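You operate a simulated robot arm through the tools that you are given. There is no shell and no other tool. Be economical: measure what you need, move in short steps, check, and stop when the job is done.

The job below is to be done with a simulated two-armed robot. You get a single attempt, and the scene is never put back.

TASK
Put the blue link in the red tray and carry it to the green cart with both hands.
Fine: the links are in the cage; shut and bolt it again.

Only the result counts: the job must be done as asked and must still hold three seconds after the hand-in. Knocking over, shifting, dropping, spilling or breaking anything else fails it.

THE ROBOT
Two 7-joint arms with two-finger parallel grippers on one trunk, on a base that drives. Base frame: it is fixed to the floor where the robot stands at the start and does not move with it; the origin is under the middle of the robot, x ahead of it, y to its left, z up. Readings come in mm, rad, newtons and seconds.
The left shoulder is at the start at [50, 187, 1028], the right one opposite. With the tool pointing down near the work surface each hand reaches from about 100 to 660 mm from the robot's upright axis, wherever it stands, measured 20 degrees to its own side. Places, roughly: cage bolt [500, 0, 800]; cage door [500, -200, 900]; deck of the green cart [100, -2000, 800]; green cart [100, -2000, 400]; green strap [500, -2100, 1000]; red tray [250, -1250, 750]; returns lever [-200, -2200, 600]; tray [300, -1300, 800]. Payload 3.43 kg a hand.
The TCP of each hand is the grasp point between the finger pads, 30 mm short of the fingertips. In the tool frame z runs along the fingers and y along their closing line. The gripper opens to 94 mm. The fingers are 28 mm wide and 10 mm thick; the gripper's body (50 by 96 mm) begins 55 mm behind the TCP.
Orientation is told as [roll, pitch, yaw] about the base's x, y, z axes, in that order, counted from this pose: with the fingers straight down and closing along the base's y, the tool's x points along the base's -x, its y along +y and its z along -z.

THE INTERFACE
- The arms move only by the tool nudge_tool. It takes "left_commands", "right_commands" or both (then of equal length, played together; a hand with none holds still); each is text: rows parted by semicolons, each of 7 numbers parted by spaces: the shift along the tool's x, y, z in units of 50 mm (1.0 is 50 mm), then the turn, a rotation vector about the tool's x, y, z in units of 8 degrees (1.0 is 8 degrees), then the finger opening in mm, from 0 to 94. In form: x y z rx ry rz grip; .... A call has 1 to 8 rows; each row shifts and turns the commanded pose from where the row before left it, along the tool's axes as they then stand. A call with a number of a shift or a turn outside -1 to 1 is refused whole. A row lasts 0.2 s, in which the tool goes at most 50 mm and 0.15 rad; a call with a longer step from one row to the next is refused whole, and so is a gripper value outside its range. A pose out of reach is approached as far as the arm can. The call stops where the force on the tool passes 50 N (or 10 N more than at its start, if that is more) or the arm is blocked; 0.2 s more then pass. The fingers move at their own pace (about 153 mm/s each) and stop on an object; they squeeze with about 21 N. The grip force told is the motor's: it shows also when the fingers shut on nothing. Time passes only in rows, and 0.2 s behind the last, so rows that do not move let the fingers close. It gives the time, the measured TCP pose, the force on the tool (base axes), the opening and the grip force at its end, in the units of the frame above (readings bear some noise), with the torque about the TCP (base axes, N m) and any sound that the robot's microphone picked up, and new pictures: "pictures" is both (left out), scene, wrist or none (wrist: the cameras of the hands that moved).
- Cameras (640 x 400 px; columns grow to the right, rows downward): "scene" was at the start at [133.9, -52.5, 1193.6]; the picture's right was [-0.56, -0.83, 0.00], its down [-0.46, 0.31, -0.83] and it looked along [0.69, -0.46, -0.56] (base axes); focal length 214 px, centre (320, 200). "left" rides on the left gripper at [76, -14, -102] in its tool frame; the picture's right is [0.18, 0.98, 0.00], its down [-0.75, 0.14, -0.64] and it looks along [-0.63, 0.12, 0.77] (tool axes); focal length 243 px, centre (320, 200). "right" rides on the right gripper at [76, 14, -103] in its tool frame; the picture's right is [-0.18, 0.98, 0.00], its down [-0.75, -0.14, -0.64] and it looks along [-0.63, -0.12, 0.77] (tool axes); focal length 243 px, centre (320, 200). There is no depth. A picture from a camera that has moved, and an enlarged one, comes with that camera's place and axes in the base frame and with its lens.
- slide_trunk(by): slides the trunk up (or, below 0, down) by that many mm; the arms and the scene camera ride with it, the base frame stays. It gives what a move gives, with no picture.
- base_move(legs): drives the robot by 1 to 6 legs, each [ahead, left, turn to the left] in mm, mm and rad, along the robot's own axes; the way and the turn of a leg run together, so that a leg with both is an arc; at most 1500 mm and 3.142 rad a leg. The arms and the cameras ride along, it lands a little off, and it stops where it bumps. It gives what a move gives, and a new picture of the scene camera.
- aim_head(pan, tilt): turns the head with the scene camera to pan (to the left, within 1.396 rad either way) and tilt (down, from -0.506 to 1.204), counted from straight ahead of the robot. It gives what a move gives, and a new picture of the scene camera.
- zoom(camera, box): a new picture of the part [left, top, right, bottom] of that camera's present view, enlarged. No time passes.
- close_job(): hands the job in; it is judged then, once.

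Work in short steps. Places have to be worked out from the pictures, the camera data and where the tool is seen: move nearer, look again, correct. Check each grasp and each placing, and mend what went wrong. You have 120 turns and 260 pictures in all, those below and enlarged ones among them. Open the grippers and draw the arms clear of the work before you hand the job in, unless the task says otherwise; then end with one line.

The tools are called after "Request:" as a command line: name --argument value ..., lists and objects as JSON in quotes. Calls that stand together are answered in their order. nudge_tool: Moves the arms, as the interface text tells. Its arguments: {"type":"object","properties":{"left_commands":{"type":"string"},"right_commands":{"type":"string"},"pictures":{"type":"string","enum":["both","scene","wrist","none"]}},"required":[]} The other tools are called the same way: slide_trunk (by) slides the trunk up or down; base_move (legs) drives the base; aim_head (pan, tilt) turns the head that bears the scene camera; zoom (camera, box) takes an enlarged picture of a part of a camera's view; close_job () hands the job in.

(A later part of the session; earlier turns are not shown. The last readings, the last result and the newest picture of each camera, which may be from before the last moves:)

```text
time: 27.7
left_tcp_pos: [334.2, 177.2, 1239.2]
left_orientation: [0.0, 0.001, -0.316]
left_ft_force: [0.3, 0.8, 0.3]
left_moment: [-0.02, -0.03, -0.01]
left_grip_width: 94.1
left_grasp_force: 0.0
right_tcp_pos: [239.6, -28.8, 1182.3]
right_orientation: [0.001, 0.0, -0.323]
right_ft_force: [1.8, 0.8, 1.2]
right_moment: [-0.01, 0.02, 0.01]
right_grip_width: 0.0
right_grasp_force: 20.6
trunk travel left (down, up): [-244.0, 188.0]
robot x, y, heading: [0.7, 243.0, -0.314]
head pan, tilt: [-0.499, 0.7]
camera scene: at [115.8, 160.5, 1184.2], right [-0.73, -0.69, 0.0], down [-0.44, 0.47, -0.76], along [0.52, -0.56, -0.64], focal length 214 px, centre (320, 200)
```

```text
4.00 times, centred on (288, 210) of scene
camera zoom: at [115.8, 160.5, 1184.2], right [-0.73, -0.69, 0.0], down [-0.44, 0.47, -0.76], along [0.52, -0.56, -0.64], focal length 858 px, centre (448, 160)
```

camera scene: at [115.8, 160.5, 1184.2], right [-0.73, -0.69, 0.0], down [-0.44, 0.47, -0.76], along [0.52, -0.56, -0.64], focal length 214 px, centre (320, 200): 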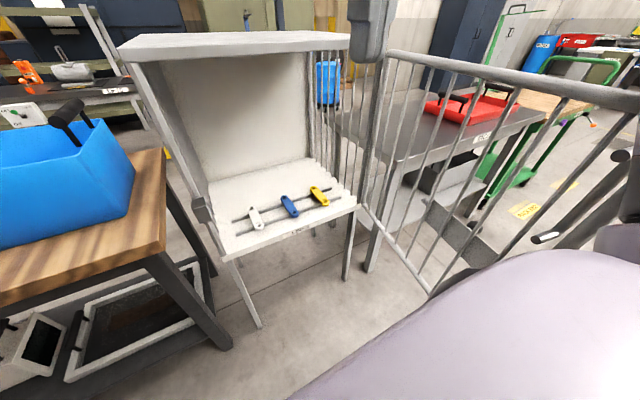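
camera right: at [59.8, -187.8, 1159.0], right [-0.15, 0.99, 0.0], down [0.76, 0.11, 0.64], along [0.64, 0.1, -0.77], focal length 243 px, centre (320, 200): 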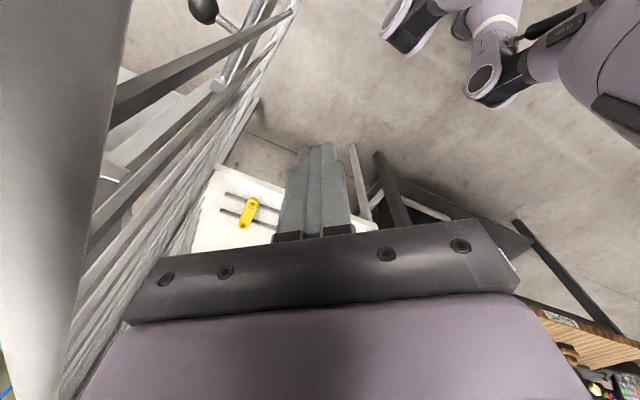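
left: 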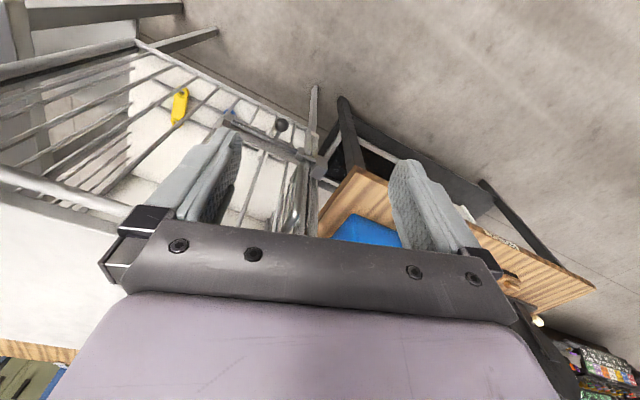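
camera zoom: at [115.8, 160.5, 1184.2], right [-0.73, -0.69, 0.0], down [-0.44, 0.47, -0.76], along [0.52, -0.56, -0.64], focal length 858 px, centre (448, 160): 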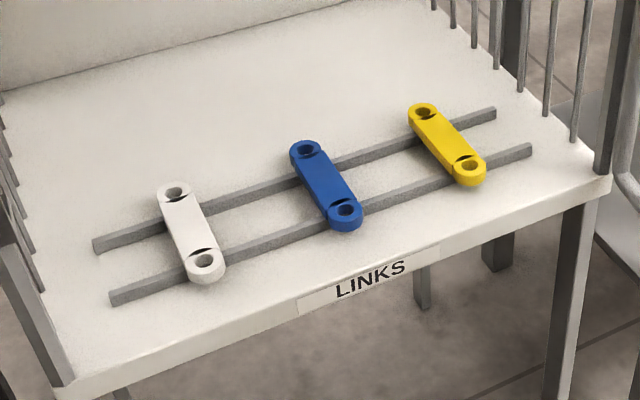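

Blue link centre ≈(612,-202), lying along the cage normal (yaw ≈ -18°), top z≈645. The left hand is best (its elbow goes to the free side), so I drive nearer: ahead 159, right 85, then turn right 0.45.

Request:
base_move --legs '[[159, -85, 0], [0, 0, -0.45]]'

Request:
aim_head --pan 0.1 --tilt 0.75

```text
time: 30.5
left_tcp_pos: [399.3, -92.3, 1238.8]
left_orientation: [0.001, 0.0, -0.765]
left_ft_force: [0.6, -0.2, 0.1]
left_moment: [0.02, 0.0, -0.01]
left_grip_width: 94.2
left_grasp_force: 0.1
right_tcp_pos: [223.9, -236.5, 1181.2]
right_orientation: [0.0, 0.0, -0.771]
right_ft_force: [-1.2, -0.1, 0.3]
right_moment: [-0.01, 0.03, -0.02]
right_grip_width: 0.1
right_grasp_force: 21.3
trunk travel left (down, up): [-244.0, 188.0]
robot x, y, heading: [128.5, 114.2, -0.766]
head pan, tilt: [-0.499, 0.7]
camera scene: at [195.8, -11.2, 1184.2], right [-0.95, -0.3, 0.0], down [-0.19, 0.61, -0.76], along [0.23, -0.73, -0.64], focal length 214 px, centre (320, 200)
```

scene: 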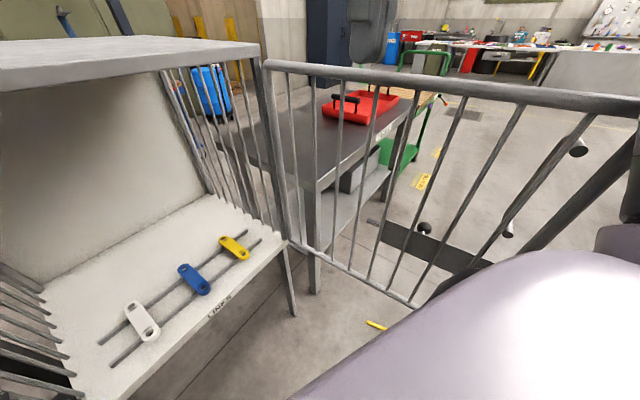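

```text
time: 31.5
left_tcp_pos: [398.6, -92.9, 1238.5]
left_orientation: [0.001, -0.001, -0.765]
left_ft_force: [0.6, -0.2, 0.2]
left_moment: [-0.02, 0.03, -0.02]
left_grip_width: 94.1
left_grasp_force: 0.0
right_tcp_pos: [222.4, -237.2, 1182.7]
right_orientation: [0.0, 0.0, -0.773]
right_ft_force: [-0.4, -0.1, 0.3]
right_moment: [-0.03, 0.04, 0.0]
right_grip_width: 0.0
right_grasp_force: 21.5
trunk travel left (down, up): [-244.0, 188.0]
robot x, y, heading: [126.1, 113.9, -0.766]
head pan, tilt: [0.099, 0.75]
camera scene: at [235.4, 18.6, 1179.9], right [-0.62, -0.79, 0.0], down [-0.54, 0.42, -0.73], along [0.57, -0.45, -0.68], focal length 214 px, centre (320, 200)
```

scene: 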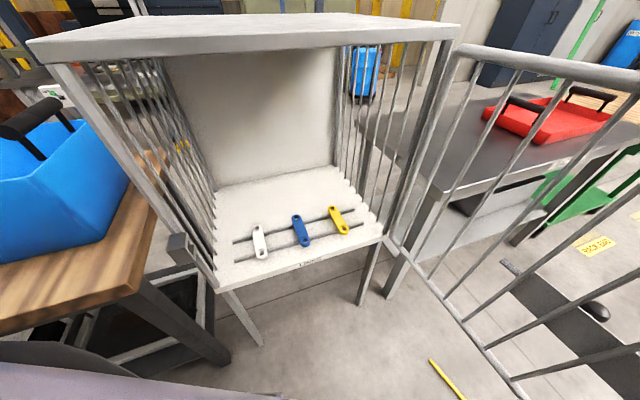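

Link confirmed at (611,-201). I set the left hand's yaw to the link's and tilt 40° forward, then lower it in front of the cage.

Request:
nudge_tool --left_commands "0 0 0 0 0 -0.805 70;0 0 0 0 0 -0.805 70;0 0 0 0 0 -0.805 70;0 0 0 0 0 -0.805 70;0 0 0 0 -1 0 70;0 0 0 0 -1 0 70;0 0 0 0 -1 0 70;0 0 0 0 -1 0 70" --pictures "none"

Request:
nudge_tool --left_commands "0 0 0 0 -1 0 70;0.627 0 0.747 0 0 0 70;0.627 0 0.747 0 0 0 70;0.627 0 0.747 0 0 0 70;0.627 0 0.747 0 0 0 70;0.627 0 0.747 0 0 0 70;0.627 0 0.747 0 0 0 70;0.627 0 0.747 0 0 0 70" --pictures "both"

```text
time: 33.3
left_tcp_pos: [398.1, -92.9, 1239.5]
left_orientation: [-0.002, -0.561, -0.314]
left_ft_force: [0.2, 0.3, 0.0]
left_moment: [-0.02, 0.05, 0.0]
left_grip_width: 70.3
left_grasp_force: 0.0
right_tcp_pos: [223.0, -236.4, 1181.0]
right_orientation: [-0.001, -0.001, -0.771]
right_ft_force: [-1.1, 0.1, -0.2]
right_moment: [0.03, 0.01, 0.04]
right_grip_width: 0.0
right_grasp_force: 20.9
trunk travel left (down, up): [-244.0, 188.0]
robot x, y, heading: [128.0, 112.3, -0.768]
head pan, tilt: [0.099, 0.75]
```

```text
time: 35.1
left_tcp_pos: [399.5, -91.9, 898.9]
left_orientation: [-0.001, -0.698, -0.315]
left_ft_force: [0.3, 0.1, 0.6]
left_moment: [0.0, 0.02, -0.01]
left_grip_width: 69.7
left_grasp_force: 0.0
right_tcp_pos: [223.3, -236.6, 1181.8]
right_orientation: [-0.001, 0.0, -0.773]
right_ft_force: [0.6, 0.2, 0.7]
right_moment: [0.02, 0.01, 0.0]
right_grip_width: 0.0
right_grasp_force: 20.6
trunk travel left (down, up): [-244.0, 188.0]
robot x, y, heading: [123.6, 117.4, -0.769]
head pan, tilt: [0.099, 0.75]
camera scene: at [235.6, 18.6, 1180.0], right [-0.62, -0.79, 0.0], down [-0.54, 0.42, -0.73], along [0.57, -0.45, -0.68], focal length 214 px, centre (320, 200)
camera left: at [276.5, -67.2, 928.1], right [0.17, 0.98, -0.12], down [0.2, 0.08, 0.98], along [0.96, -0.19, -0.18], focal length 243 px, centre (320, 200)
```

scene: 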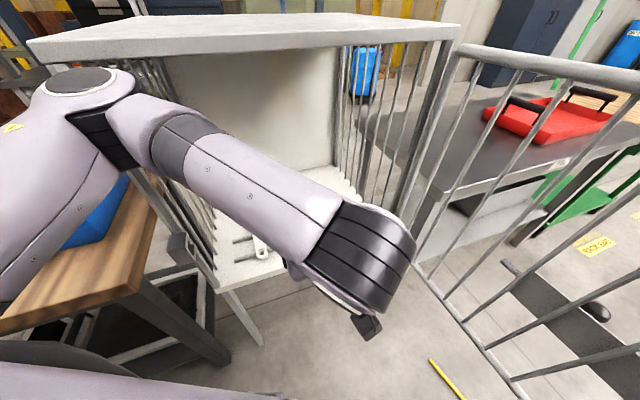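
left: 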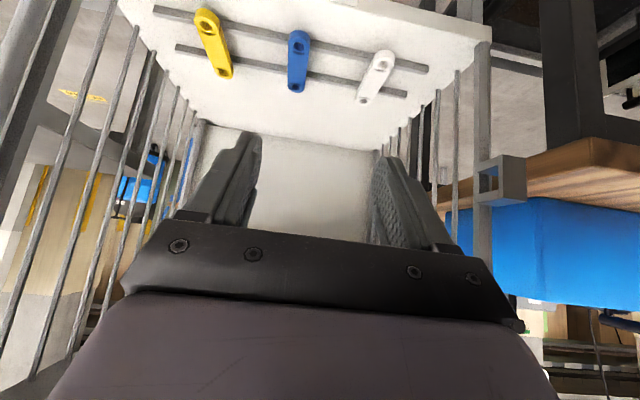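

The left elbow would swing toward the cage's left post at this closeness, so I back off 130 mm along the cage normal so that the arm reaches in straighter.

Request:
base_move --legs '[[-116, -59, 0]]'

```text
time: 36.4
left_tcp_pos: [276.5, -54.2, 899.0]
left_orientation: [0.001, -0.699, -0.313]
left_ft_force: [0.4, -0.3, -0.1]
left_moment: [0.0, -0.04, 0.02]
left_grip_width: 69.7
left_grasp_force: 0.2
right_tcp_pos: [98.3, -198.4, 1182.8]
right_orientation: [0.001, -0.001, -0.773]
right_ft_force: [0.2, 1.0, -0.6]
right_moment: [0.01, 0.01, 0.01]
right_grip_width: 0.0
right_grasp_force: 21.2
trunk travel left (down, up): [-244.0, 188.0]
robot x, y, heading: [6.2, 151.8, -0.765]
head pan, tilt: [0.099, 0.75]
camera scene: at [111.3, 56.7, 1180.0], right [-0.62, -0.79, 0.0], down [-0.54, 0.42, -0.73], along [0.58, -0.45, -0.68], focal length 214 px, centre (320, 200)
```

scene: 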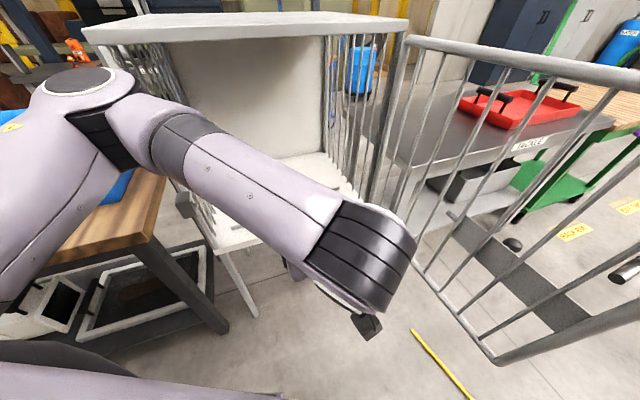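

I move toward the pre-grasp point (502,-166,803) in steps, watching the elbow.

Request:
nudge_tool --left_commands "-0.43 -0.122 0.78 0 0 0 70;-0.43 -0.122 0.78 0 0 0 70;-0.43 -0.122 0.78 0 0 0 70;-0.43 -0.122 0.78 0 0 0 70"

```text
time: 37.4
left_tcp_pos: [428.7, -128.8, 834.8]
left_orientation: [0.0, -0.697, -0.317]
left_ft_force: [0.1, 0.1, 0.2]
left_moment: [0.02, 0.0, -0.01]
left_grip_width: 70.1
left_grasp_force: 0.0
right_tcp_pos: [100.3, -198.8, 1182.3]
right_orientation: [0.0, 0.0, -0.773]
right_ft_force: [-0.1, 0.5, -0.5]
right_moment: [0.0, -0.04, -0.02]
right_grip_width: 0.0
right_grasp_force: 20.9
trunk travel left (down, up): [-244.0, 188.0]
robot x, y, heading: [-0.8, 151.8, -0.765]
head pan, tilt: [0.099, 0.75]
camera scene: at [111.9, 56.6, 1179.9], right [-0.62, -0.79, 0.0], down [-0.54, 0.42, -0.73], along [0.58, -0.45, -0.68], focal length 214 px, centre (320, 200)
camera left: at [304.9, -103.9, 865.3], right [0.17, 0.98, -0.12], down [0.2, 0.08, 0.98], along [0.96, -0.19, -0.18], focal length 243 px, centre (320, 200)
```

scene: 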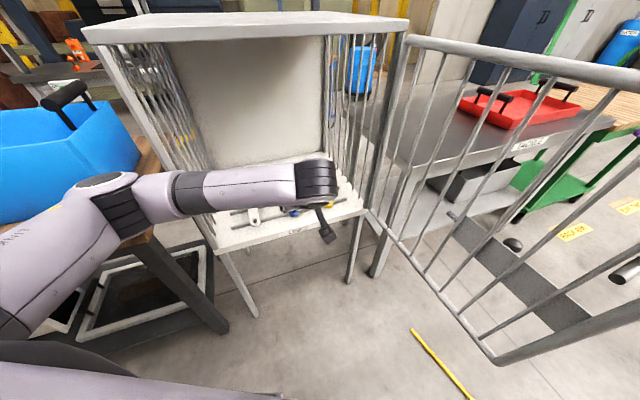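
left: 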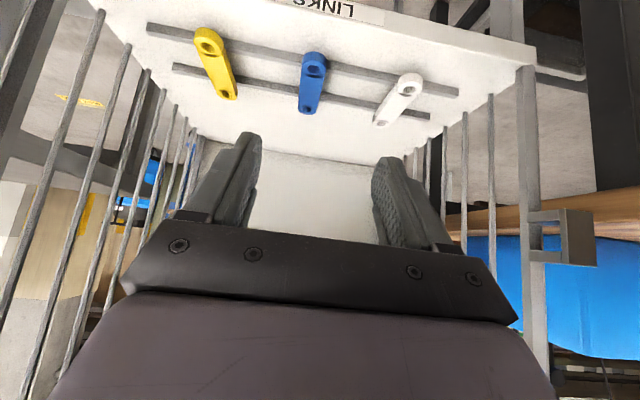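

Elbow stays clear of the post. I continue to the pre-grasp point.

Request:
nudge_tool --left_commands "-0.43 -0.122 0.78 0 0 0 70;-0.43 -0.122 0.78 0 0 0 70"

```text
time: 38.0
left_tcp_pos: [502.8, -165.6, 802.5]
left_orientation: [0.003, -0.7, -0.315]
left_ft_force: [0.5, -0.5, 0.4]
left_moment: [0.02, 0.01, -0.02]
left_grip_width: 70.0
left_grasp_force: 0.1
right_tcp_pos: [101.3, -199.9, 1181.7]
right_orientation: [0.0, 0.001, -0.769]
right_ft_force: [-0.8, 0.4, -0.2]
right_moment: [0.0, 0.04, 0.02]
right_grip_width: 0.0
right_grasp_force: 20.6
trunk travel left (down, up): [-244.0, 188.0]
robot x, y, heading: [2.8, 151.4, -0.764]
head pan, tilt: [0.099, 0.75]
camera scene: at [111.9, 56.5, 1179.9], right [-0.62, -0.79, 0.0], down [-0.54, 0.42, -0.73], along [0.58, -0.45, -0.68], focal length 214 px, centre (320, 200)
camera left: at [379.3, -140.5, 832.3], right [0.17, 0.98, -0.12], down [0.2, 0.08, 0.98], along [0.96, -0.19, -0.18], focal length 243 px, centre (320, 200)
```

scene: 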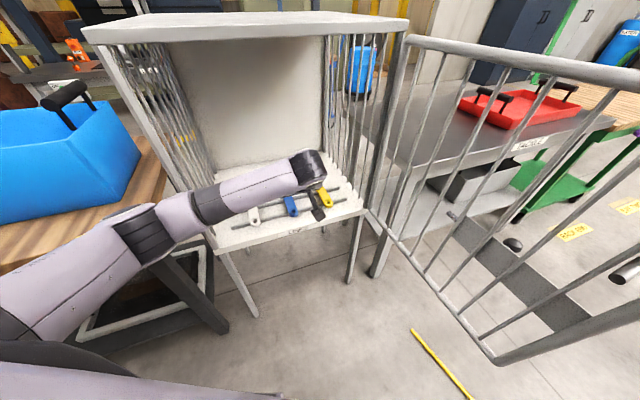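
left: 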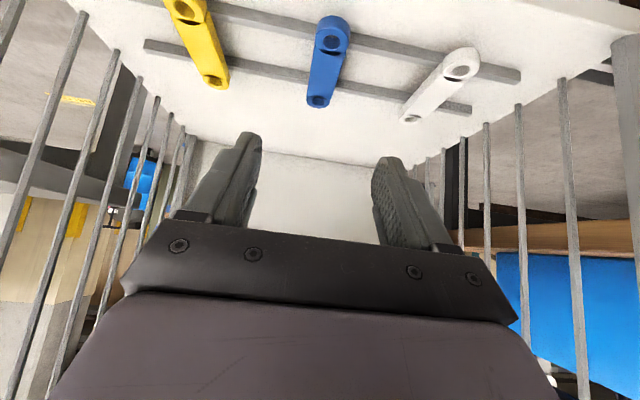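

Link centre refined to (616,-202,638). I descend along the tool axis three-quarters of the way and look.

Request:
nudge_tool --left_commands "0.064 0 0.91 0 0 0 70;0.064 0 0.91 0 0 0 70;0.064 0 0.91 0 0 0 70"

```text
time: 38.8
left_tcp_pos: [579.7, -190.7, 690.4]
left_orientation: [0.0, -0.698, -0.319]
left_ft_force: [-0.2, 0.8, 0.1]
left_moment: [0.04, 0.05, 0.0]
left_grip_width: 69.9
left_grasp_force: 0.1
right_tcp_pos: [100.1, -199.1, 1181.9]
right_orientation: [0.001, -0.001, -0.771]
right_ft_force: [-0.1, -0.2, -0.8]
right_moment: [0.01, 0.01, -0.04]
right_grip_width: 0.2
right_grasp_force: 20.7
trunk travel left (down, up): [-244.0, 188.0]
robot x, y, heading: [0.3, 152.2, -0.76]
head pan, tilt: [0.099, 0.75]
camera scene: at [111.7, 56.5, 1179.9], right [-0.62, -0.79, 0.0], down [-0.54, 0.42, -0.73], along [0.58, -0.45, -0.68], focal length 214 px, centre (320, 200)
camera left: at [456.0, -166.0, 720.7], right [0.17, 0.98, -0.12], down [0.2, 0.08, 0.98], along [0.96, -0.19, -0.18], focal length 243 px, centre (320, 200)
```

scene: 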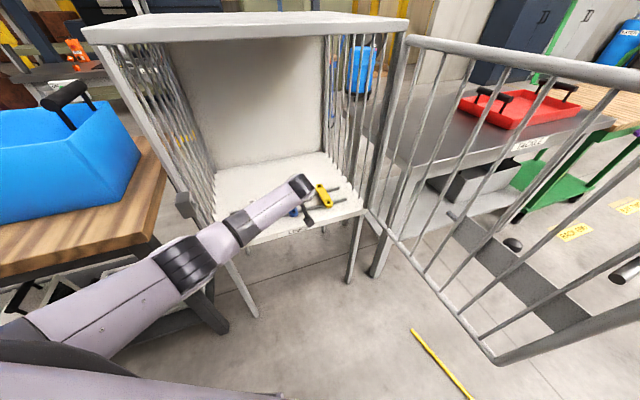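
left: 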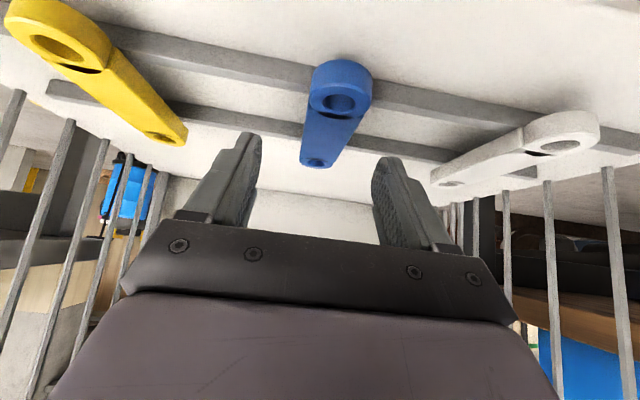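

The link is centred within about 5 mm. I shift 5 mm to the left and go down the last 46 mm.

Request:
nudge_tool --left_commands "0 0.1 0.45 0 0 0 70;0 0 0.46 0 0 0 70" --pictures "wrist"

```text
time: 39.4
left_tcp_pos: [608.5, -195.2, 655.7]
left_orientation: [-0.002, -0.697, -0.316]
left_ft_force: [0.1, -0.6, 0.4]
left_moment: [0.0, 0.05, 0.0]
left_grip_width: 70.2
left_grasp_force: 0.1
right_tcp_pos: [100.5, -199.5, 1181.5]
right_orientation: [0.001, -0.001, -0.772]
right_ft_force: [0.1, -0.2, -1.0]
right_moment: [0.0, 0.05, 0.04]
right_grip_width: 0.0
right_grasp_force: 20.9
trunk travel left (down, up): [-244.0, 188.0]
robot x, y, heading: [4.6, 145.7, -0.765]
head pan, tilt: [0.099, 0.75]
camera left: at [484.6, -170.3, 686.2], right [0.17, 0.98, -0.12], down [0.2, 0.08, 0.98], along [0.96, -0.19, -0.18], focal length 243 px, centre (320, 200)
```

left: 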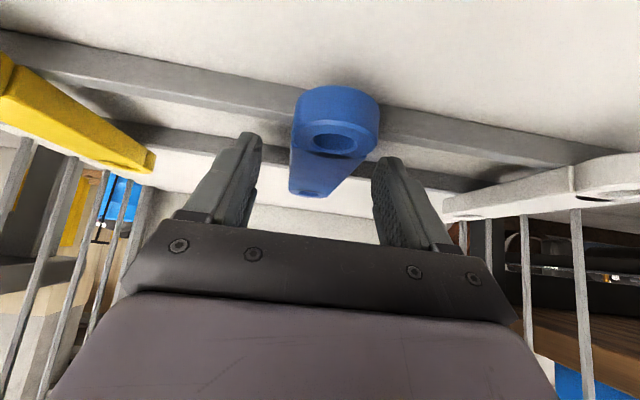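

No contact yet and fingertips overlap only about 8 mm below the link's top, so I lower 8 mm straight down.

Request:
nudge_tool --left_commands "0.103 0 0.123 0 0 0 70" --pictures "none"

Request:
nudge_tool --left_commands "0 0 0 0 0 0 0;0 0 0 0 0 0 0;0 0 0 0 0 0 0" --pictures "both"

```text
time: 39.8
left_tcp_pos: [607.3, -196.7, 652.6]
left_orientation: [-0.001, -0.704, -0.316]
left_ft_force: [-3.6, 2.9, 12.0]
left_moment: [0.46, -0.13, 0.16]
left_grip_width: 70.8
left_grasp_force: 0.3
right_tcp_pos: [98.1, -197.7, 1182.9]
right_orientation: [0.001, -0.001, -0.771]
right_ft_force: [-0.1, -0.7, -0.7]
right_moment: [-0.02, 0.01, 0.02]
right_grip_width: 0.0
right_grasp_force: 21.4
trunk travel left (down, up): [-244.0, 188.0]
robot x, y, heading: [3.5, 154.3, -0.76]
head pan, tilt: [0.099, 0.75]
```

```text
time: 40.6
left_tcp_pos: [608.8, -195.0, 652.0]
left_orientation: [-0.002, -0.704, -0.315]
left_ft_force: [-0.9, 6.4, 22.0]
left_moment: [0.41, 0.08, -0.03]
left_grip_width: 36.0
left_grasp_force: 21.2
right_tcp_pos: [97.5, -197.3, 1183.5]
right_orientation: [0.001, -0.005, -0.771]
right_ft_force: [0.1, 0.4, -0.2]
right_moment: [-0.01, 0.01, 0.03]
right_grip_width: 0.0
right_grasp_force: 21.2
trunk travel left (down, up): [-244.0, 188.0]
robot x, y, heading: [3.2, 152.9, -0.767]
head pan, tilt: [0.099, 0.75]
camera scene: at [109.7, 58.0, 1180.4], right [-0.62, -0.79, 0.0], down [-0.54, 0.42, -0.73], along [0.58, -0.45, -0.68], focal length 214 px, centre (320, 200)
camera left: at [484.9, -170.3, 681.7], right [0.17, 0.98, -0.12], down [0.19, 0.09, 0.98], along [0.97, -0.19, -0.18], focal length 243 px, centre (320, 200)
```

scene: 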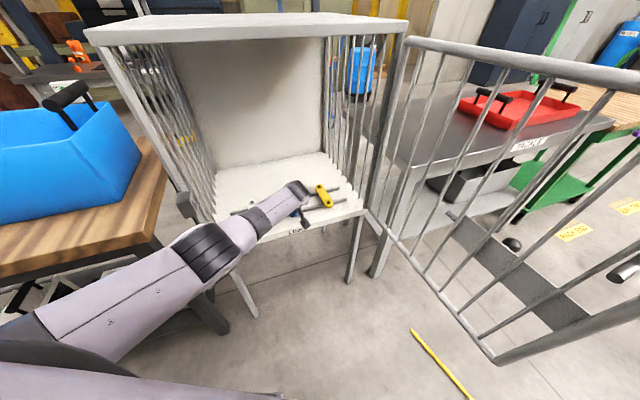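
left: 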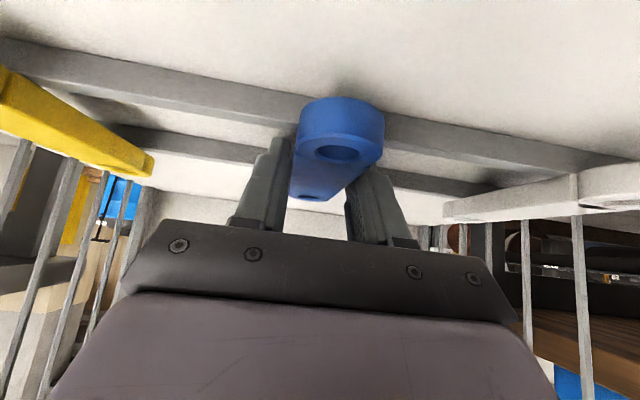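

The link is gripped at 36 mm. I lift straight up 60 mm.

Request:
nudge_tool --left_commands "-0.128 0 -0.153 0 0 0 0;-0.32 0 -0.383 0 0 0 0;-0.32 0 -0.383 0 0 0 0" --pictures "wrist"

```text
time: 41.4
left_tcp_pos: [607.7, -194.5, 706.2]
left_orientation: [0.001, -0.696, -0.315]
left_ft_force: [-0.1, -0.4, -3.6]
left_moment: [0.02, 0.05, 0.0]
left_grip_width: 36.2
left_grasp_force: 20.6
right_tcp_pos: [101.0, -198.4, 1181.6]
right_orientation: [0.0, 0.0, -0.772]
right_ft_force: [0.9, -0.2, -0.1]
right_moment: [-0.01, 0.01, 0.01]
right_grip_width: 0.1
right_grasp_force: 21.4
trunk travel left (down, up): [-244.0, 188.0]
robot x, y, heading: [2.5, 153.2, -0.765]
head pan, tilt: [0.099, 0.75]
camera left: at [484.0, -170.0, 737.2], right [0.17, 0.98, -0.12], down [0.2, 0.08, 0.98], along [0.96, -0.19, -0.18], focal length 243 px, centre (320, 200)
```

left: 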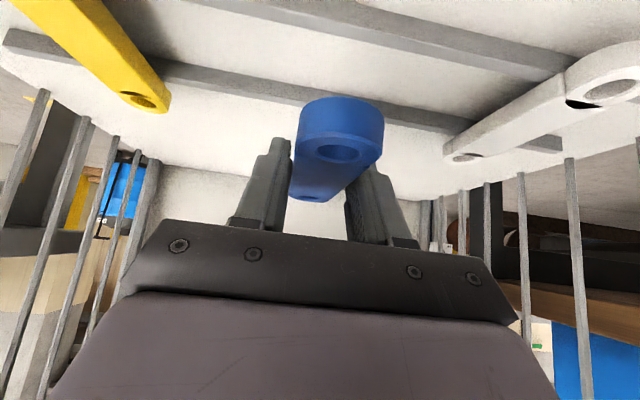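

Link held (3.6 N weight). I retreat along the tool axis and out of the cage.

Request:
nudge_tool --left_commands "0 0 -0.9 0 0 0 0;0 0 -0.9 0 0 0 0;0 0 -0.9 0 0 0 0;0 0 -0.9 0 0 0 0;0.73 0 -0.61 0 0 0 0;0.73 0 -0.61 0 0 0 0;0.73 0 -0.61 0 0 0 0;0.73 0 -0.61 0 0 0 0" --pictures "both"

```text
time: 43.0
left_tcp_pos: [421.3, -79.1, 835.9]
left_orientation: [0.194, -0.816, -0.35]
left_ft_force: [0.4, 0.0, -2.5]
left_moment: [0.04, 0.0, 0.02]
left_grip_width: 36.1
left_grasp_force: 20.8
left hand out of reach, approached as far as the arm can: row 8
right_tcp_pos: [100.3, -199.0, 1182.3]
right_orientation: [0.0, -0.001, -0.772]
right_ft_force: [-0.2, -0.2, 0.2]
right_moment: [0.01, 0.03, 0.01]
right_grip_width: 0.0
right_grasp_force: 20.8
trunk travel left (down, up): [-244.0, 188.0]
robot x, y, heading: [2.5, 149.5, -0.764]
head pan, tilt: [0.099, 0.75]
stopped in row 8 (left hand): the arm was blocked; the commanded pose is now the measured one
camera scene: at [112.1, 56.4, 1179.9], right [-0.62, -0.79, 0.0], down [-0.54, 0.42, -0.73], along [0.58, -0.45, -0.68], focal length 214 px, centre (320, 200)
camera left: at [293.9, -67.5, 848.9], right [0.08, 1.0, 0.0], down [0.04, 0.0, 1.0], along [1.0, -0.08, -0.04], focal length 243 px, centre (320, 200)
```

scene: 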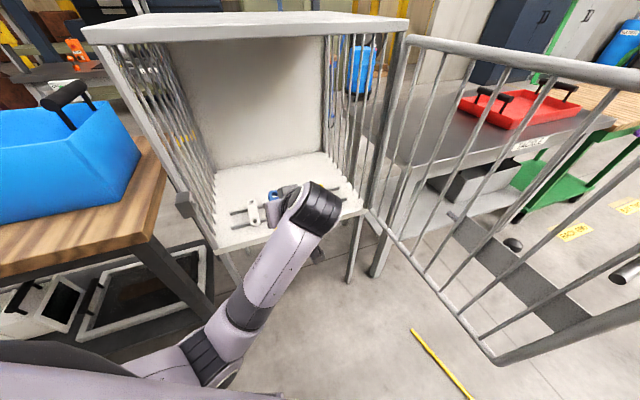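
left: 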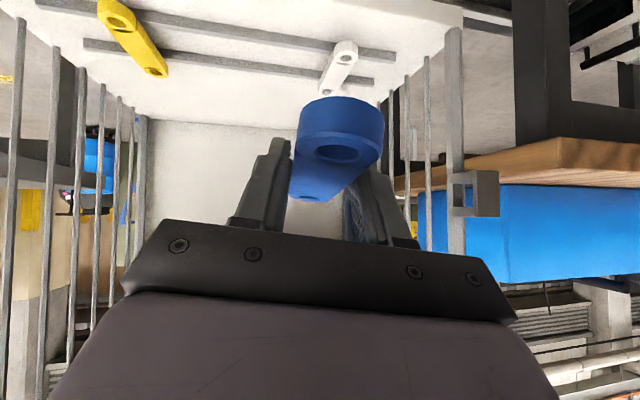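

Out of the cage but the elbow has swung down against the body. I raise the hand and turn its yaw back toward the robot's heading to free the arm.

Request:
nudge_tool --left_commands "-0.6 0.1 -0.58 0 0 0 0;-0.6 0.1 -0.58 0 0 0 0;-0.6 0.1 -0.58 0 0 0 0" --pictures "both"

```text
time: 43.6
left_tcp_pos: [469.4, -40.7, 892.6]
left_orientation: [0.42, -0.874, -0.426]
left_ft_force: [0.0, 0.4, -3.1]
left_moment: [-0.02, 0.03, -0.03]
left_grip_width: 36.1
left_grasp_force: 20.8
left hand out of reach, approached as far as the arm can: row 2
right_tcp_pos: [99.6, -199.2, 1182.3]
right_orientation: [0.0, -0.001, -0.773]
right_ft_force: [0.0, -0.4, 0.7]
right_moment: [0.01, 0.02, 0.01]
right_grip_width: 0.2
right_grasp_force: 21.1
trunk travel left (down, up): [-244.0, 188.0]
robot x, y, heading: [0.7, 151.2, -0.765]
head pan, tilt: [0.099, 0.75]
stopped in row 2 (left hand): the arm was blocked; the commanded pose is now the measured one
camera scene: at [112.1, 56.6, 1179.8], right [-0.62, -0.79, 0.0], down [-0.54, 0.42, -0.73], along [0.58, -0.45, -0.68], focal length 214 px, centre (320, 200)
camera left: at [340.5, -42.9, 890.5], right [-0.02, 0.99, 0.12], down [-0.06, -0.12, 0.99], along [1.0, 0.01, 0.07], focal length 243 px, centre (320, 200)
```

scene: 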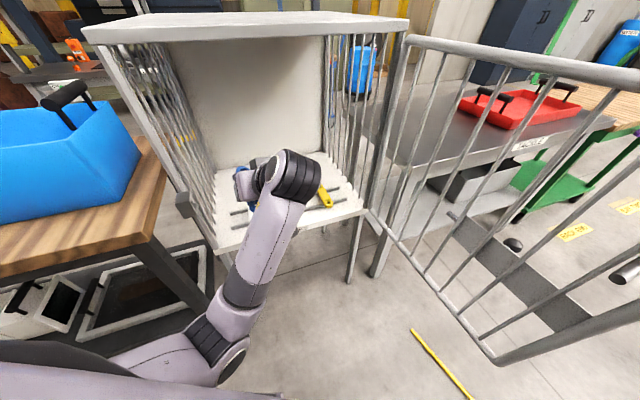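
left: 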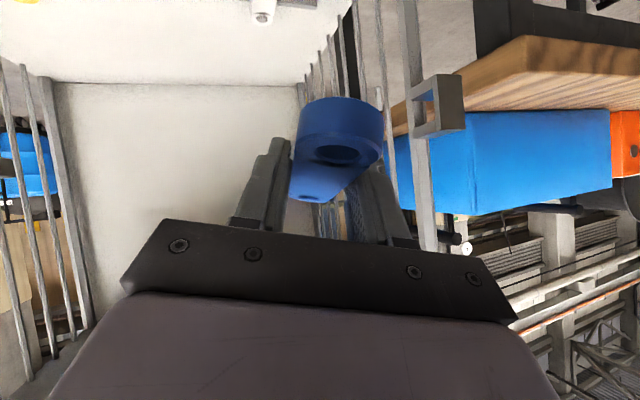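

The arm slid into an awkward elbow branch; the hand is just outside the opening. I back the robot 250 mm straight out from the cage before re-posing the arm.

Request:
base_move --legs '[[-223, -112, 0]]'

```text
time: 45.5
left_tcp_pos: [246.2, 24.3, 888.5]
left_orientation: [0.422, -0.867, -0.43]
left_ft_force: [-0.2, 0.2, -3.3]
left_moment: [0.02, 0.04, -0.01]
left_grip_width: 36.2
left_grasp_force: 20.7
right_tcp_pos: [-122.1, -132.6, 1182.3]
right_orientation: [0.0, 0.002, -0.773]
right_ft_force: [-1.1, -0.3, -0.4]
right_moment: [0.01, 0.01, 0.04]
right_grip_width: 0.0
right_grasp_force: 20.8
trunk travel left (down, up): [-244.0, 188.0]
robot x, y, heading: [-226.2, 223.5, -0.766]
head pan, tilt: [0.099, 0.75]
stopped in leg 1: the robot was blocked; the commanded pose is now the measured one
camera scene: at [-108.9, 122.4, 1179.2], right [-0.62, -0.79, 0.0], down [-0.54, 0.42, -0.73], along [0.57, -0.45, -0.69], focal length 214 px, centre (320, 200)
```

scene: 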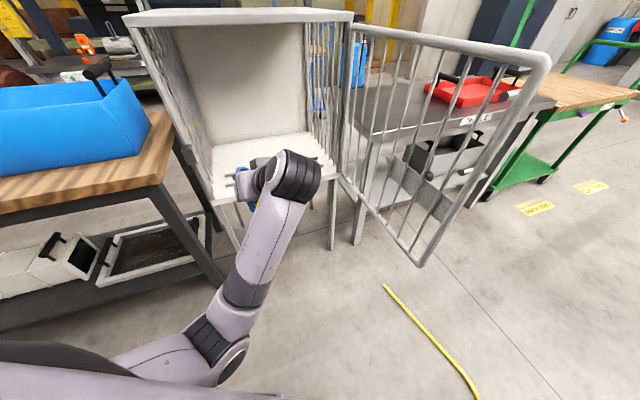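

The base reports a block right at the end. I look around both sides to see what is near.

Request:
aim_head --pan -1.39 --tilt 0.7

Request:
aim_head --pan 1.39 --tilt 0.7

```text
time: 47.0
left_tcp_pos: [247.1, 24.5, 887.2]
left_orientation: [0.421, -0.865, -0.429]
left_ft_force: [-0.5, -0.2, -3.1]
left_moment: [0.0, 0.04, -0.01]
left_grip_width: 35.7
left_grasp_force: 21.0
right_tcp_pos: [-121.5, -133.3, 1179.8]
right_orientation: [0.0, 0.005, -0.773]
right_ft_force: [-0.3, 0.4, 0.9]
right_moment: [0.0, 0.0, -0.01]
right_grip_width: 0.1
right_grasp_force: 21.5
trunk travel left (down, up): [-244.0, 188.0]
robot x, y, heading: [-221.8, 221.3, -0.769]
head pan, tilt: [-1.389, 0.7]
camera scene: at [-219.9, 102.6, 1183.5], right [-0.83, 0.55, 0.01], down [0.35, 0.54, -0.77], along [-0.43, -0.64, -0.64], focal length 214 px, centre (320, 200)
```

scene: 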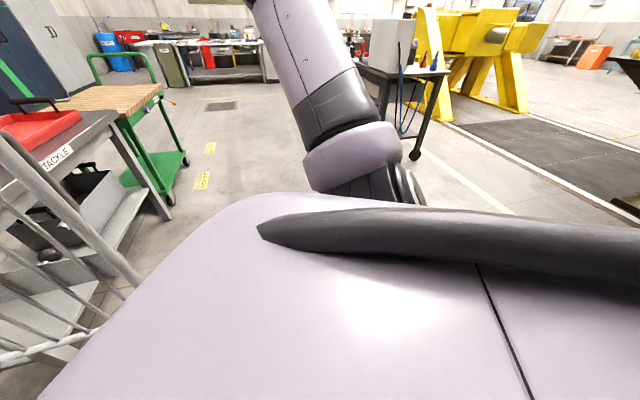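

```text
time: 49.5
left_tcp_pos: [247.1, 25.5, 888.8]
left_orientation: [0.423, -0.867, -0.43]
left_ft_force: [-0.5, 0.2, -3.6]
left_moment: [-0.01, 0.04, -0.02]
left_grip_width: 35.8
left_grasp_force: 20.9
right_tcp_pos: [-120.7, -133.2, 1181.1]
right_orientation: [0.0, 0.003, -0.772]
right_ft_force: [-0.8, -0.5, 1.1]
right_moment: [-0.02, 0.01, 0.0]
right_grip_width: 0.0
right_grasp_force: 20.9
trunk travel left (down, up): [-244.0, 188.0]
robot x, y, heading: [-223.4, 219.3, -0.76]
head pan, tilt: [1.389, 0.7]
camera scene: at [-104.1, 222.8, 1183.4], right [0.58, -0.81, -0.01], down [-0.53, -0.37, -0.76], along [0.62, 0.45, -0.65], focal length 214 px, centre (320, 200)
```

scene: 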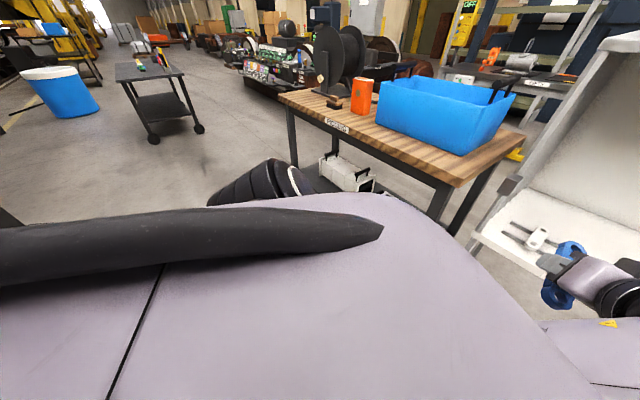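

The camera's tilt suggests the rear has just ridden against something low. I drive forward 60 mm off it.

Request:
base_move --legs '[[54, 27, 0]]'

```text
time: 50.5
left_tcp_pos: [300.4, 8.9, 891.1]
left_orientation: [0.421, -0.873, -0.43]
left_ft_force: [0.5, -0.6, -3.4]
left_moment: [0.02, 0.03, -0.01]
left_grip_width: 36.1
left_grasp_force: 20.8
right_tcp_pos: [-69.1, -148.7, 1183.3]
right_orientation: [0.001, -0.002, -0.775]
right_ft_force: [0.3, -0.6, 0.3]
right_moment: [0.04, 0.02, 0.01]
right_grip_width: 0.0
right_grasp_force: 21.3
trunk travel left (down, up): [-244.0, 188.0]
robot x, y, heading: [-165.4, 201.4, -0.767]
head pan, tilt: [1.389, 0.7]
camera scene: at [-52.0, 208.3, 1184.1], right [0.58, -0.81, 0.0], down [-0.52, -0.38, -0.76], along [0.62, 0.45, -0.64], focal length 214 px, centre (320, 200)
```

scene: 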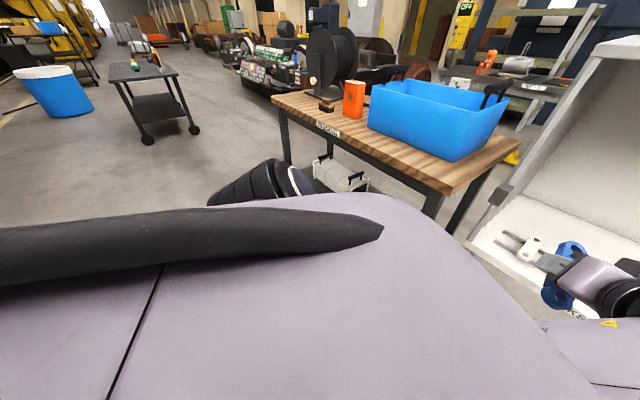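

Level again, so some low thing lies behind. First I re-orient the left hand to a clean pose (no roll, yaw with the robot) to leave the odd elbow branch.

Request:
nudge_tool --left_commands "0 0 0 0.73 0.32 0.33 0;0 0 0 0.73 0.32 0.33 0;0 0 0 0.73 0.32 0.33 0;0 0 0 0.73 0.32 0.33 0;0 0 0 0.73 0.32 0.33 0;0 0 0 0.73 0.32 0.33 0" --pictures "wrist"

Request:
aim_head --pan 0.3 --tilt 0.8

```text
time: 51.7
left_tcp_pos: [342.1, 47.8, 882.9]
left_orientation: [0.233, -0.613, -0.668]
left_ft_force: [-0.1, 0.5, -2.5]
left_moment: [0.03, 0.02, 0.02]
left_grip_width: 36.0
left_grasp_force: 21.1
left hand out of reach, approached as far as the arm can: row 6
right_tcp_pos: [-68.4, -147.7, 1183.4]
right_orientation: [0.003, -0.004, -0.773]
right_ft_force: [0.2, 0.3, -0.3]
right_moment: [0.0, 0.01, 0.02]
right_grip_width: 0.0
right_grasp_force: 21.5
trunk travel left (down, up): [-244.0, 188.0]
robot x, y, heading: [-160.6, 198.7, -0.766]
head pan, tilt: [1.389, 0.7]
stopped in row 6 (left hand): the arm was blocked; the commanded pose is now the measured one
camera left: at [226.6, 91.1, 919.3], right [0.37, 0.92, 0.08], down [0.18, -0.16, 0.97], along [0.91, -0.35, -0.22], focal length 243 px, centre (320, 200)
```

left: 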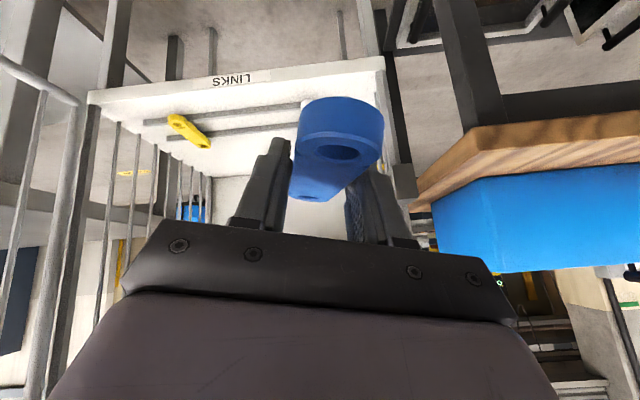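

```text
time: 53.0
left_tcp_pos: [343.9, 46.5, 883.7]
left_orientation: [0.233, -0.617, -0.671]
left_ft_force: [-0.5, -0.6, -3.2]
left_moment: [0.02, 0.0, 0.0]
left_grip_width: 36.3
left_grasp_force: 20.9
right_tcp_pos: [-69.8, -148.6, 1183.5]
right_orientation: [0.002, -0.006, -0.773]
right_ft_force: [0.0, -0.1, -0.5]
right_moment: [0.01, 0.0, -0.01]
right_grip_width: 0.0
right_grasp_force: 20.6
trunk travel left (down, up): [-244.0, 188.0]
robot x, y, heading: [-166.1, 200.7, -0.765]
head pan, tilt: [0.3, 0.799]
camera scene: at [-49.3, 122.6, 1175.9], right [-0.45, -0.89, 0.0], down [-0.64, 0.32, -0.7], along [0.62, -0.31, -0.72], focal length 214 px, centre (320, 200)
```

scene: 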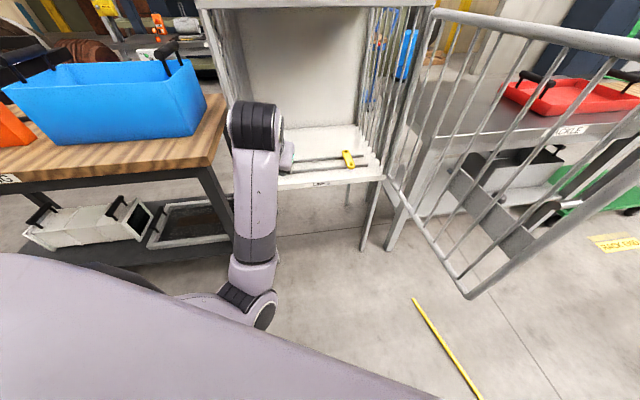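

The left arm hangs elbow-low. I lift the hand straight up about 240 mm so that the elbow can rise.

Request:
nudge_tool --left_commands "-0.546 0.18 -0.756 0 0 0 0;-0.546 0.18 -0.756 0 0 0 0;-0.546 0.18 -0.756 0 0 0 0;-0.546 0.18 -0.756 0 0 0 0;-0.546 0.18 -0.756 0 0 0 0" --pictures "scene"

```text
time: 54.2
left_tcp_pos: [423.4, 34.7, 1076.9]
left_orientation: [0.247, -0.611, -0.653]
left_ft_force: [0.2, 0.5, -3.5]
left_moment: [0.02, 0.04, -0.02]
left_grip_width: 35.9
left_grasp_force: 21.5
left hand out of reach, approached as far as the arm can: row 1, 2, 3, 4, 5
right_tcp_pos: [-70.5, -147.5, 1183.0]
right_orientation: [0.004, -0.005, -0.774]
right_ft_force: [-1.0, 0.5, 0.0]
right_moment: [-0.02, 0.03, -0.01]
right_grip_width: 0.0
right_grasp_force: 20.6
trunk travel left (down, up): [-244.0, 188.0]
robot x, y, heading: [-165.7, 199.6, -0.763]
head pan, tilt: [0.3, 0.799]
camera scene: at [-49.7, 122.6, 1175.9], right [-0.45, -0.89, 0.0], down [-0.64, 0.32, -0.7], along [0.62, -0.31, -0.72], focal length 214 px, centre (320, 200)
```

scene: 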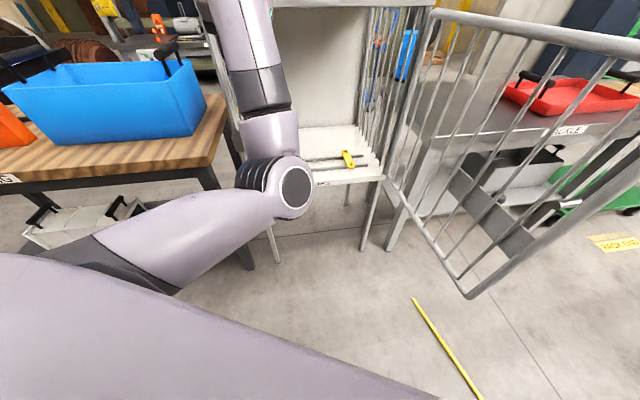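

Still elbow-low. I rotate the tool to point straight down as at the start, which also brings the link away from the cage.

Request:
nudge_tool --left_commands "0 0 0 0.36 0.88 0.1 0;0 0 0 0.36 0.88 0.1 0;0 0 0 0.36 0.88 0.1 0;0 0 0 0.36 0.88 0.1 0;0 0 0 0.36 0.88 0.1 0" --pictures "scene"

```text
time: 55.5
left_tcp_pos: [438.4, 19.9, 1080.3]
left_orientation: [-0.021, -0.002, -0.675]
left_ft_force: [-0.1, -0.2, -3.4]
left_moment: [0.02, 0.01, -0.02]
left_grip_width: 36.0
left_grasp_force: 21.0
left hand out of reach, approached as far as the arm can: row 1, 2
right_tcp_pos: [-69.2, -148.1, 1181.6]
right_orientation: [0.002, -0.002, -0.772]
right_ft_force: [-0.5, 1.3, -0.4]
right_moment: [-0.01, 0.0, -0.03]
right_grip_width: 0.1
right_grasp_force: 20.9
trunk travel left (down, up): [-244.0, 188.0]
robot x, y, heading: [-163.8, 204.4, -0.768]
head pan, tilt: [0.3, 0.799]
camera scene: at [-49.3, 122.7, 1175.9], right [-0.45, -0.89, 0.0], down [-0.64, 0.32, -0.7], along [0.62, -0.31, -0.72], focal length 214 px, centre (320, 200)
```

scene: 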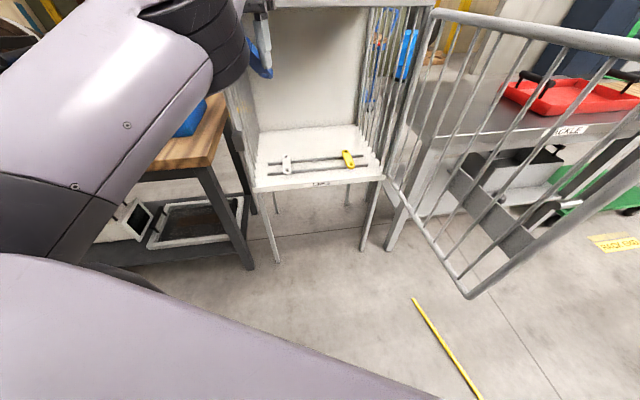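

The elbow is back up. I retract the hand toward the robot at this height.

Request:
nudge_tool --left_commands "0.75 -0.57 0 0 0 0.1 0;0.75 -0.57 0 0 0 0.1 0;0.75 -0.57 0 0 0 0.1 0;0.75 -0.57 0 0 0 0.1 0;0.75 -0.57 0 0 0 0.1 0;0.75 -0.57 0 0 0 0.1 0" --pictures "both"

```text
time: 56.9
left_tcp_pos: [315.8, 45.4, 1149.4]
left_orientation: [-0.057, 0.021, -0.746]
left_ft_force: [0.4, 0.0, -2.8]
left_moment: [-0.01, -0.05, -0.02]
left_grip_width: 36.1
left_grasp_force: 21.7
left hand out of reach, approached as far as the arm can: row 1, 3, 4, 5, 6
right_tcp_pos: [-69.9, -147.9, 1183.5]
right_orientation: [0.003, -0.003, -0.773]
right_ft_force: [-0.4, 0.1, -0.3]
right_moment: [-0.01, -0.01, 0.01]
right_grip_width: 0.0
right_grasp_force: 21.0
trunk travel left (down, up): [-244.0, 188.0]
robot x, y, heading: [-166.7, 203.9, -0.764]
head pan, tilt: [0.3, 0.799]
camera scene: at [-39.9, 131.9, 1186.8], right [-0.31, -0.95, 0.0], down [-0.59, 0.19, -0.78], along [0.74, -0.25, -0.62], focal length 214 px, centre (320, 200)
camera left: at [255.3, 88.8, 1254.6], right [0.53, 0.85, -0.05], down [0.68, -0.39, 0.62], along [0.5, -0.36, -0.79], focal length 243 px, centre (320, 200)
```

scene: 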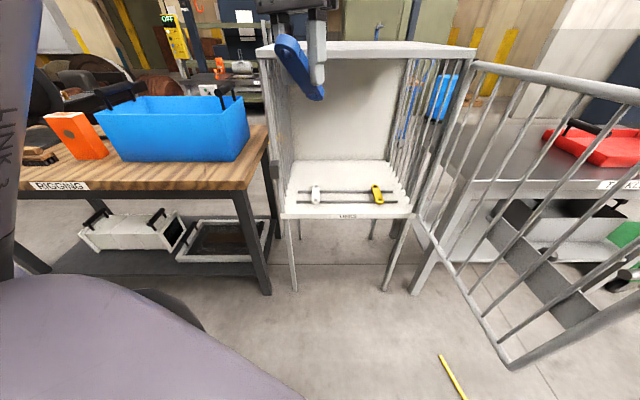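
left: 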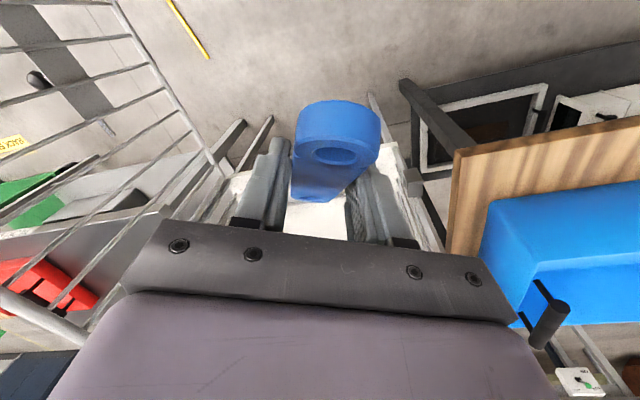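

The left upper arm appears to have nudged the head. I pan the head right and away to see.

Request:
aim_head --pan -0.4 --tilt 0.6

```text
time: 57.9
left_tcp_pos: [314.1, 45.6, 1153.6]
left_orientation: [-0.051, 0.008, -0.742]
left_ft_force: [-0.8, -0.7, -3.9]
left_moment: [0.0, 0.02, 0.01]
left_grip_width: 36.1
left_grasp_force: 20.8
right_tcp_pos: [-70.4, -148.5, 1183.2]
right_orientation: [0.003, -0.003, -0.773]
right_ft_force: [-0.6, -0.3, -0.6]
right_moment: [-0.01, 0.02, -0.02]
right_grip_width: 0.0
right_grasp_force: 20.8
trunk travel left (down, up): [-244.0, 188.0]
robot x, y, heading: [-163.5, 200.7, -0.765]
head pan, tilt: [-0.4, 0.6]
camera scene: at [-38.1, 126.3, 1195.8], right [-0.36, -0.93, 0.0], down [-0.5, 0.2, -0.84], along [0.79, -0.31, -0.54], focal length 214 px, centre (320, 200)
```

scene: 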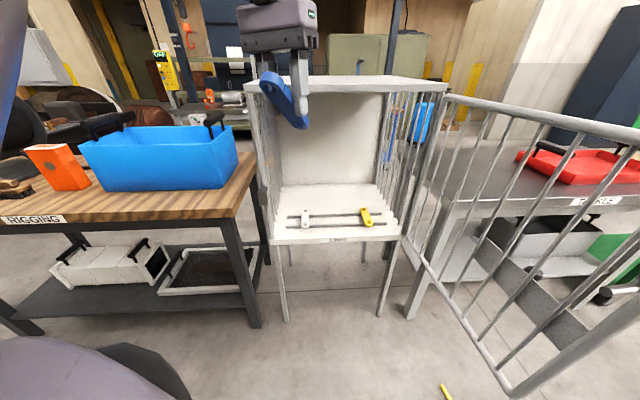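

The head cannot turn, so the left upper arm is against it. I move the left hand outward to the left and forward a little.

Request:
nudge_tool --left_commands "-0.4 0.6 0 0 0 0 0;-0.4 0.6 0 0 0 0 0;0 0.7 0.3 0 0 0 0" --pictures "scene"

```text
time: 58.7
left_tcp_pos: [406.4, 85.1, 1137.6]
left_orientation: [-0.033, -0.003, -0.751]
left_ft_force: [0.4, -0.2, -3.7]
left_moment: [-0.01, -0.02, -0.01]
left_grip_width: 35.9
left_grasp_force: 21.0
right_tcp_pos: [-69.0, -148.7, 1182.6]
right_orientation: [0.001, 0.0, -0.772]
right_ft_force: [0.9, -0.6, 0.3]
right_moment: [0.0, -0.04, 0.0]
right_grip_width: 0.0
right_grasp_force: 21.4
trunk travel left (down, up): [-244.0, 188.0]
robot x, y, heading: [-166.7, 204.3, -0.761]
head pan, tilt: [-0.4, 0.6]
camera scene: at [-85.8, 77.2, 1192.6], right [-0.92, -0.39, 0.0], down [-0.22, 0.52, -0.82], along [0.32, -0.76, -0.57], focal length 214 px, centre (320, 200)
```

scene: 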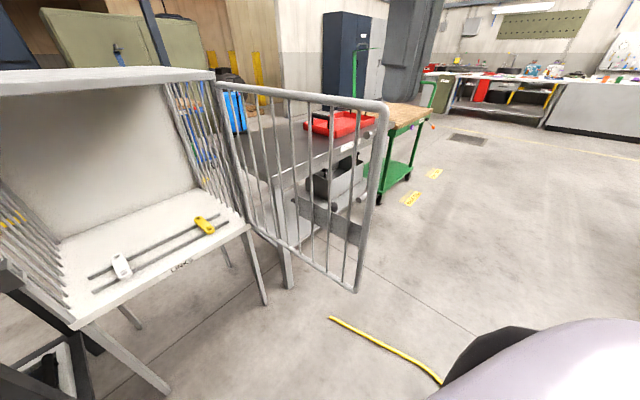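

The head is free again. I look at the floor on the right/rear to follow the yellow hose.

Request:
aim_head --pan -1.1 --tilt 0.9

Request:
aim_head --pan -1.39 --tilt 0.3

```text
time: 59.8
left_tcp_pos: [404.7, 85.2, 1135.8]
left_orientation: [-0.03, 0.002, -0.747]
left_ft_force: [-0.9, 0.5, -3.6]
left_moment: [-0.02, 0.04, -0.01]
left_grip_width: 35.9
left_grasp_force: 21.1
right_tcp_pos: [-69.2, -147.0, 1183.5]
right_orientation: [0.002, -0.001, -0.772]
right_ft_force: [-0.6, -0.1, 0.4]
right_moment: [0.01, -0.01, 0.01]
right_grip_width: 0.0
right_grasp_force: 21.1
trunk travel left (down, up): [-244.0, 188.0]
robot x, y, heading: [-166.1, 202.0, -0.768]
head pan, tilt: [-1.1, 0.901]
camera scene: at [-143.2, 86.6, 1168.0], right [-0.96, 0.29, 0.0], down [0.23, 0.75, -0.62], along [-0.18, -0.59, -0.78], focal length 214 px, centre (320, 200)
```

scene: 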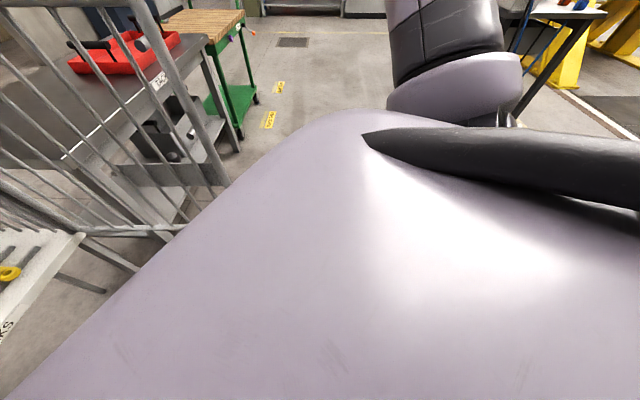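

```text
time: 60.8
left_tcp_pos: [404.0, 85.6, 1136.8]
left_orientation: [-0.032, 0.0, -0.747]
left_ft_force: [0.7, 0.3, -3.5]
left_moment: [0.0, 0.0, 0.02]
left_grip_width: 36.3
left_grasp_force: 21.1
right_tcp_pos: [-68.0, -148.3, 1182.8]
right_orientation: [0.001, -0.003, -0.774]
right_ft_force: [-0.4, -0.2, 0.7]
right_moment: [-0.01, -0.02, 0.0]
right_grip_width: 0.0
right_grasp_force: 20.5
trunk travel left (down, up): [-244.0, 188.0]
robot x, y, heading: [-164.3, 205.0, -0.767]
head pan, tilt: [-1.389, 0.3]
camera scene: at [-172.8, 80.9, 1220.2], right [-0.83, 0.55, 0.0], down [0.16, 0.25, -0.96], along [-0.53, -0.8, -0.3], focal length 214 px, centre (320, 200)
```

scene: 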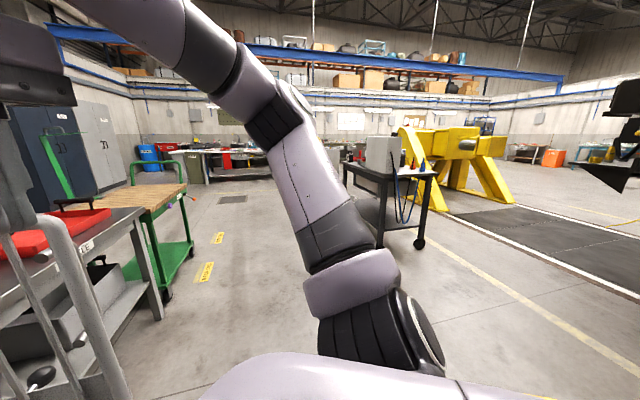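

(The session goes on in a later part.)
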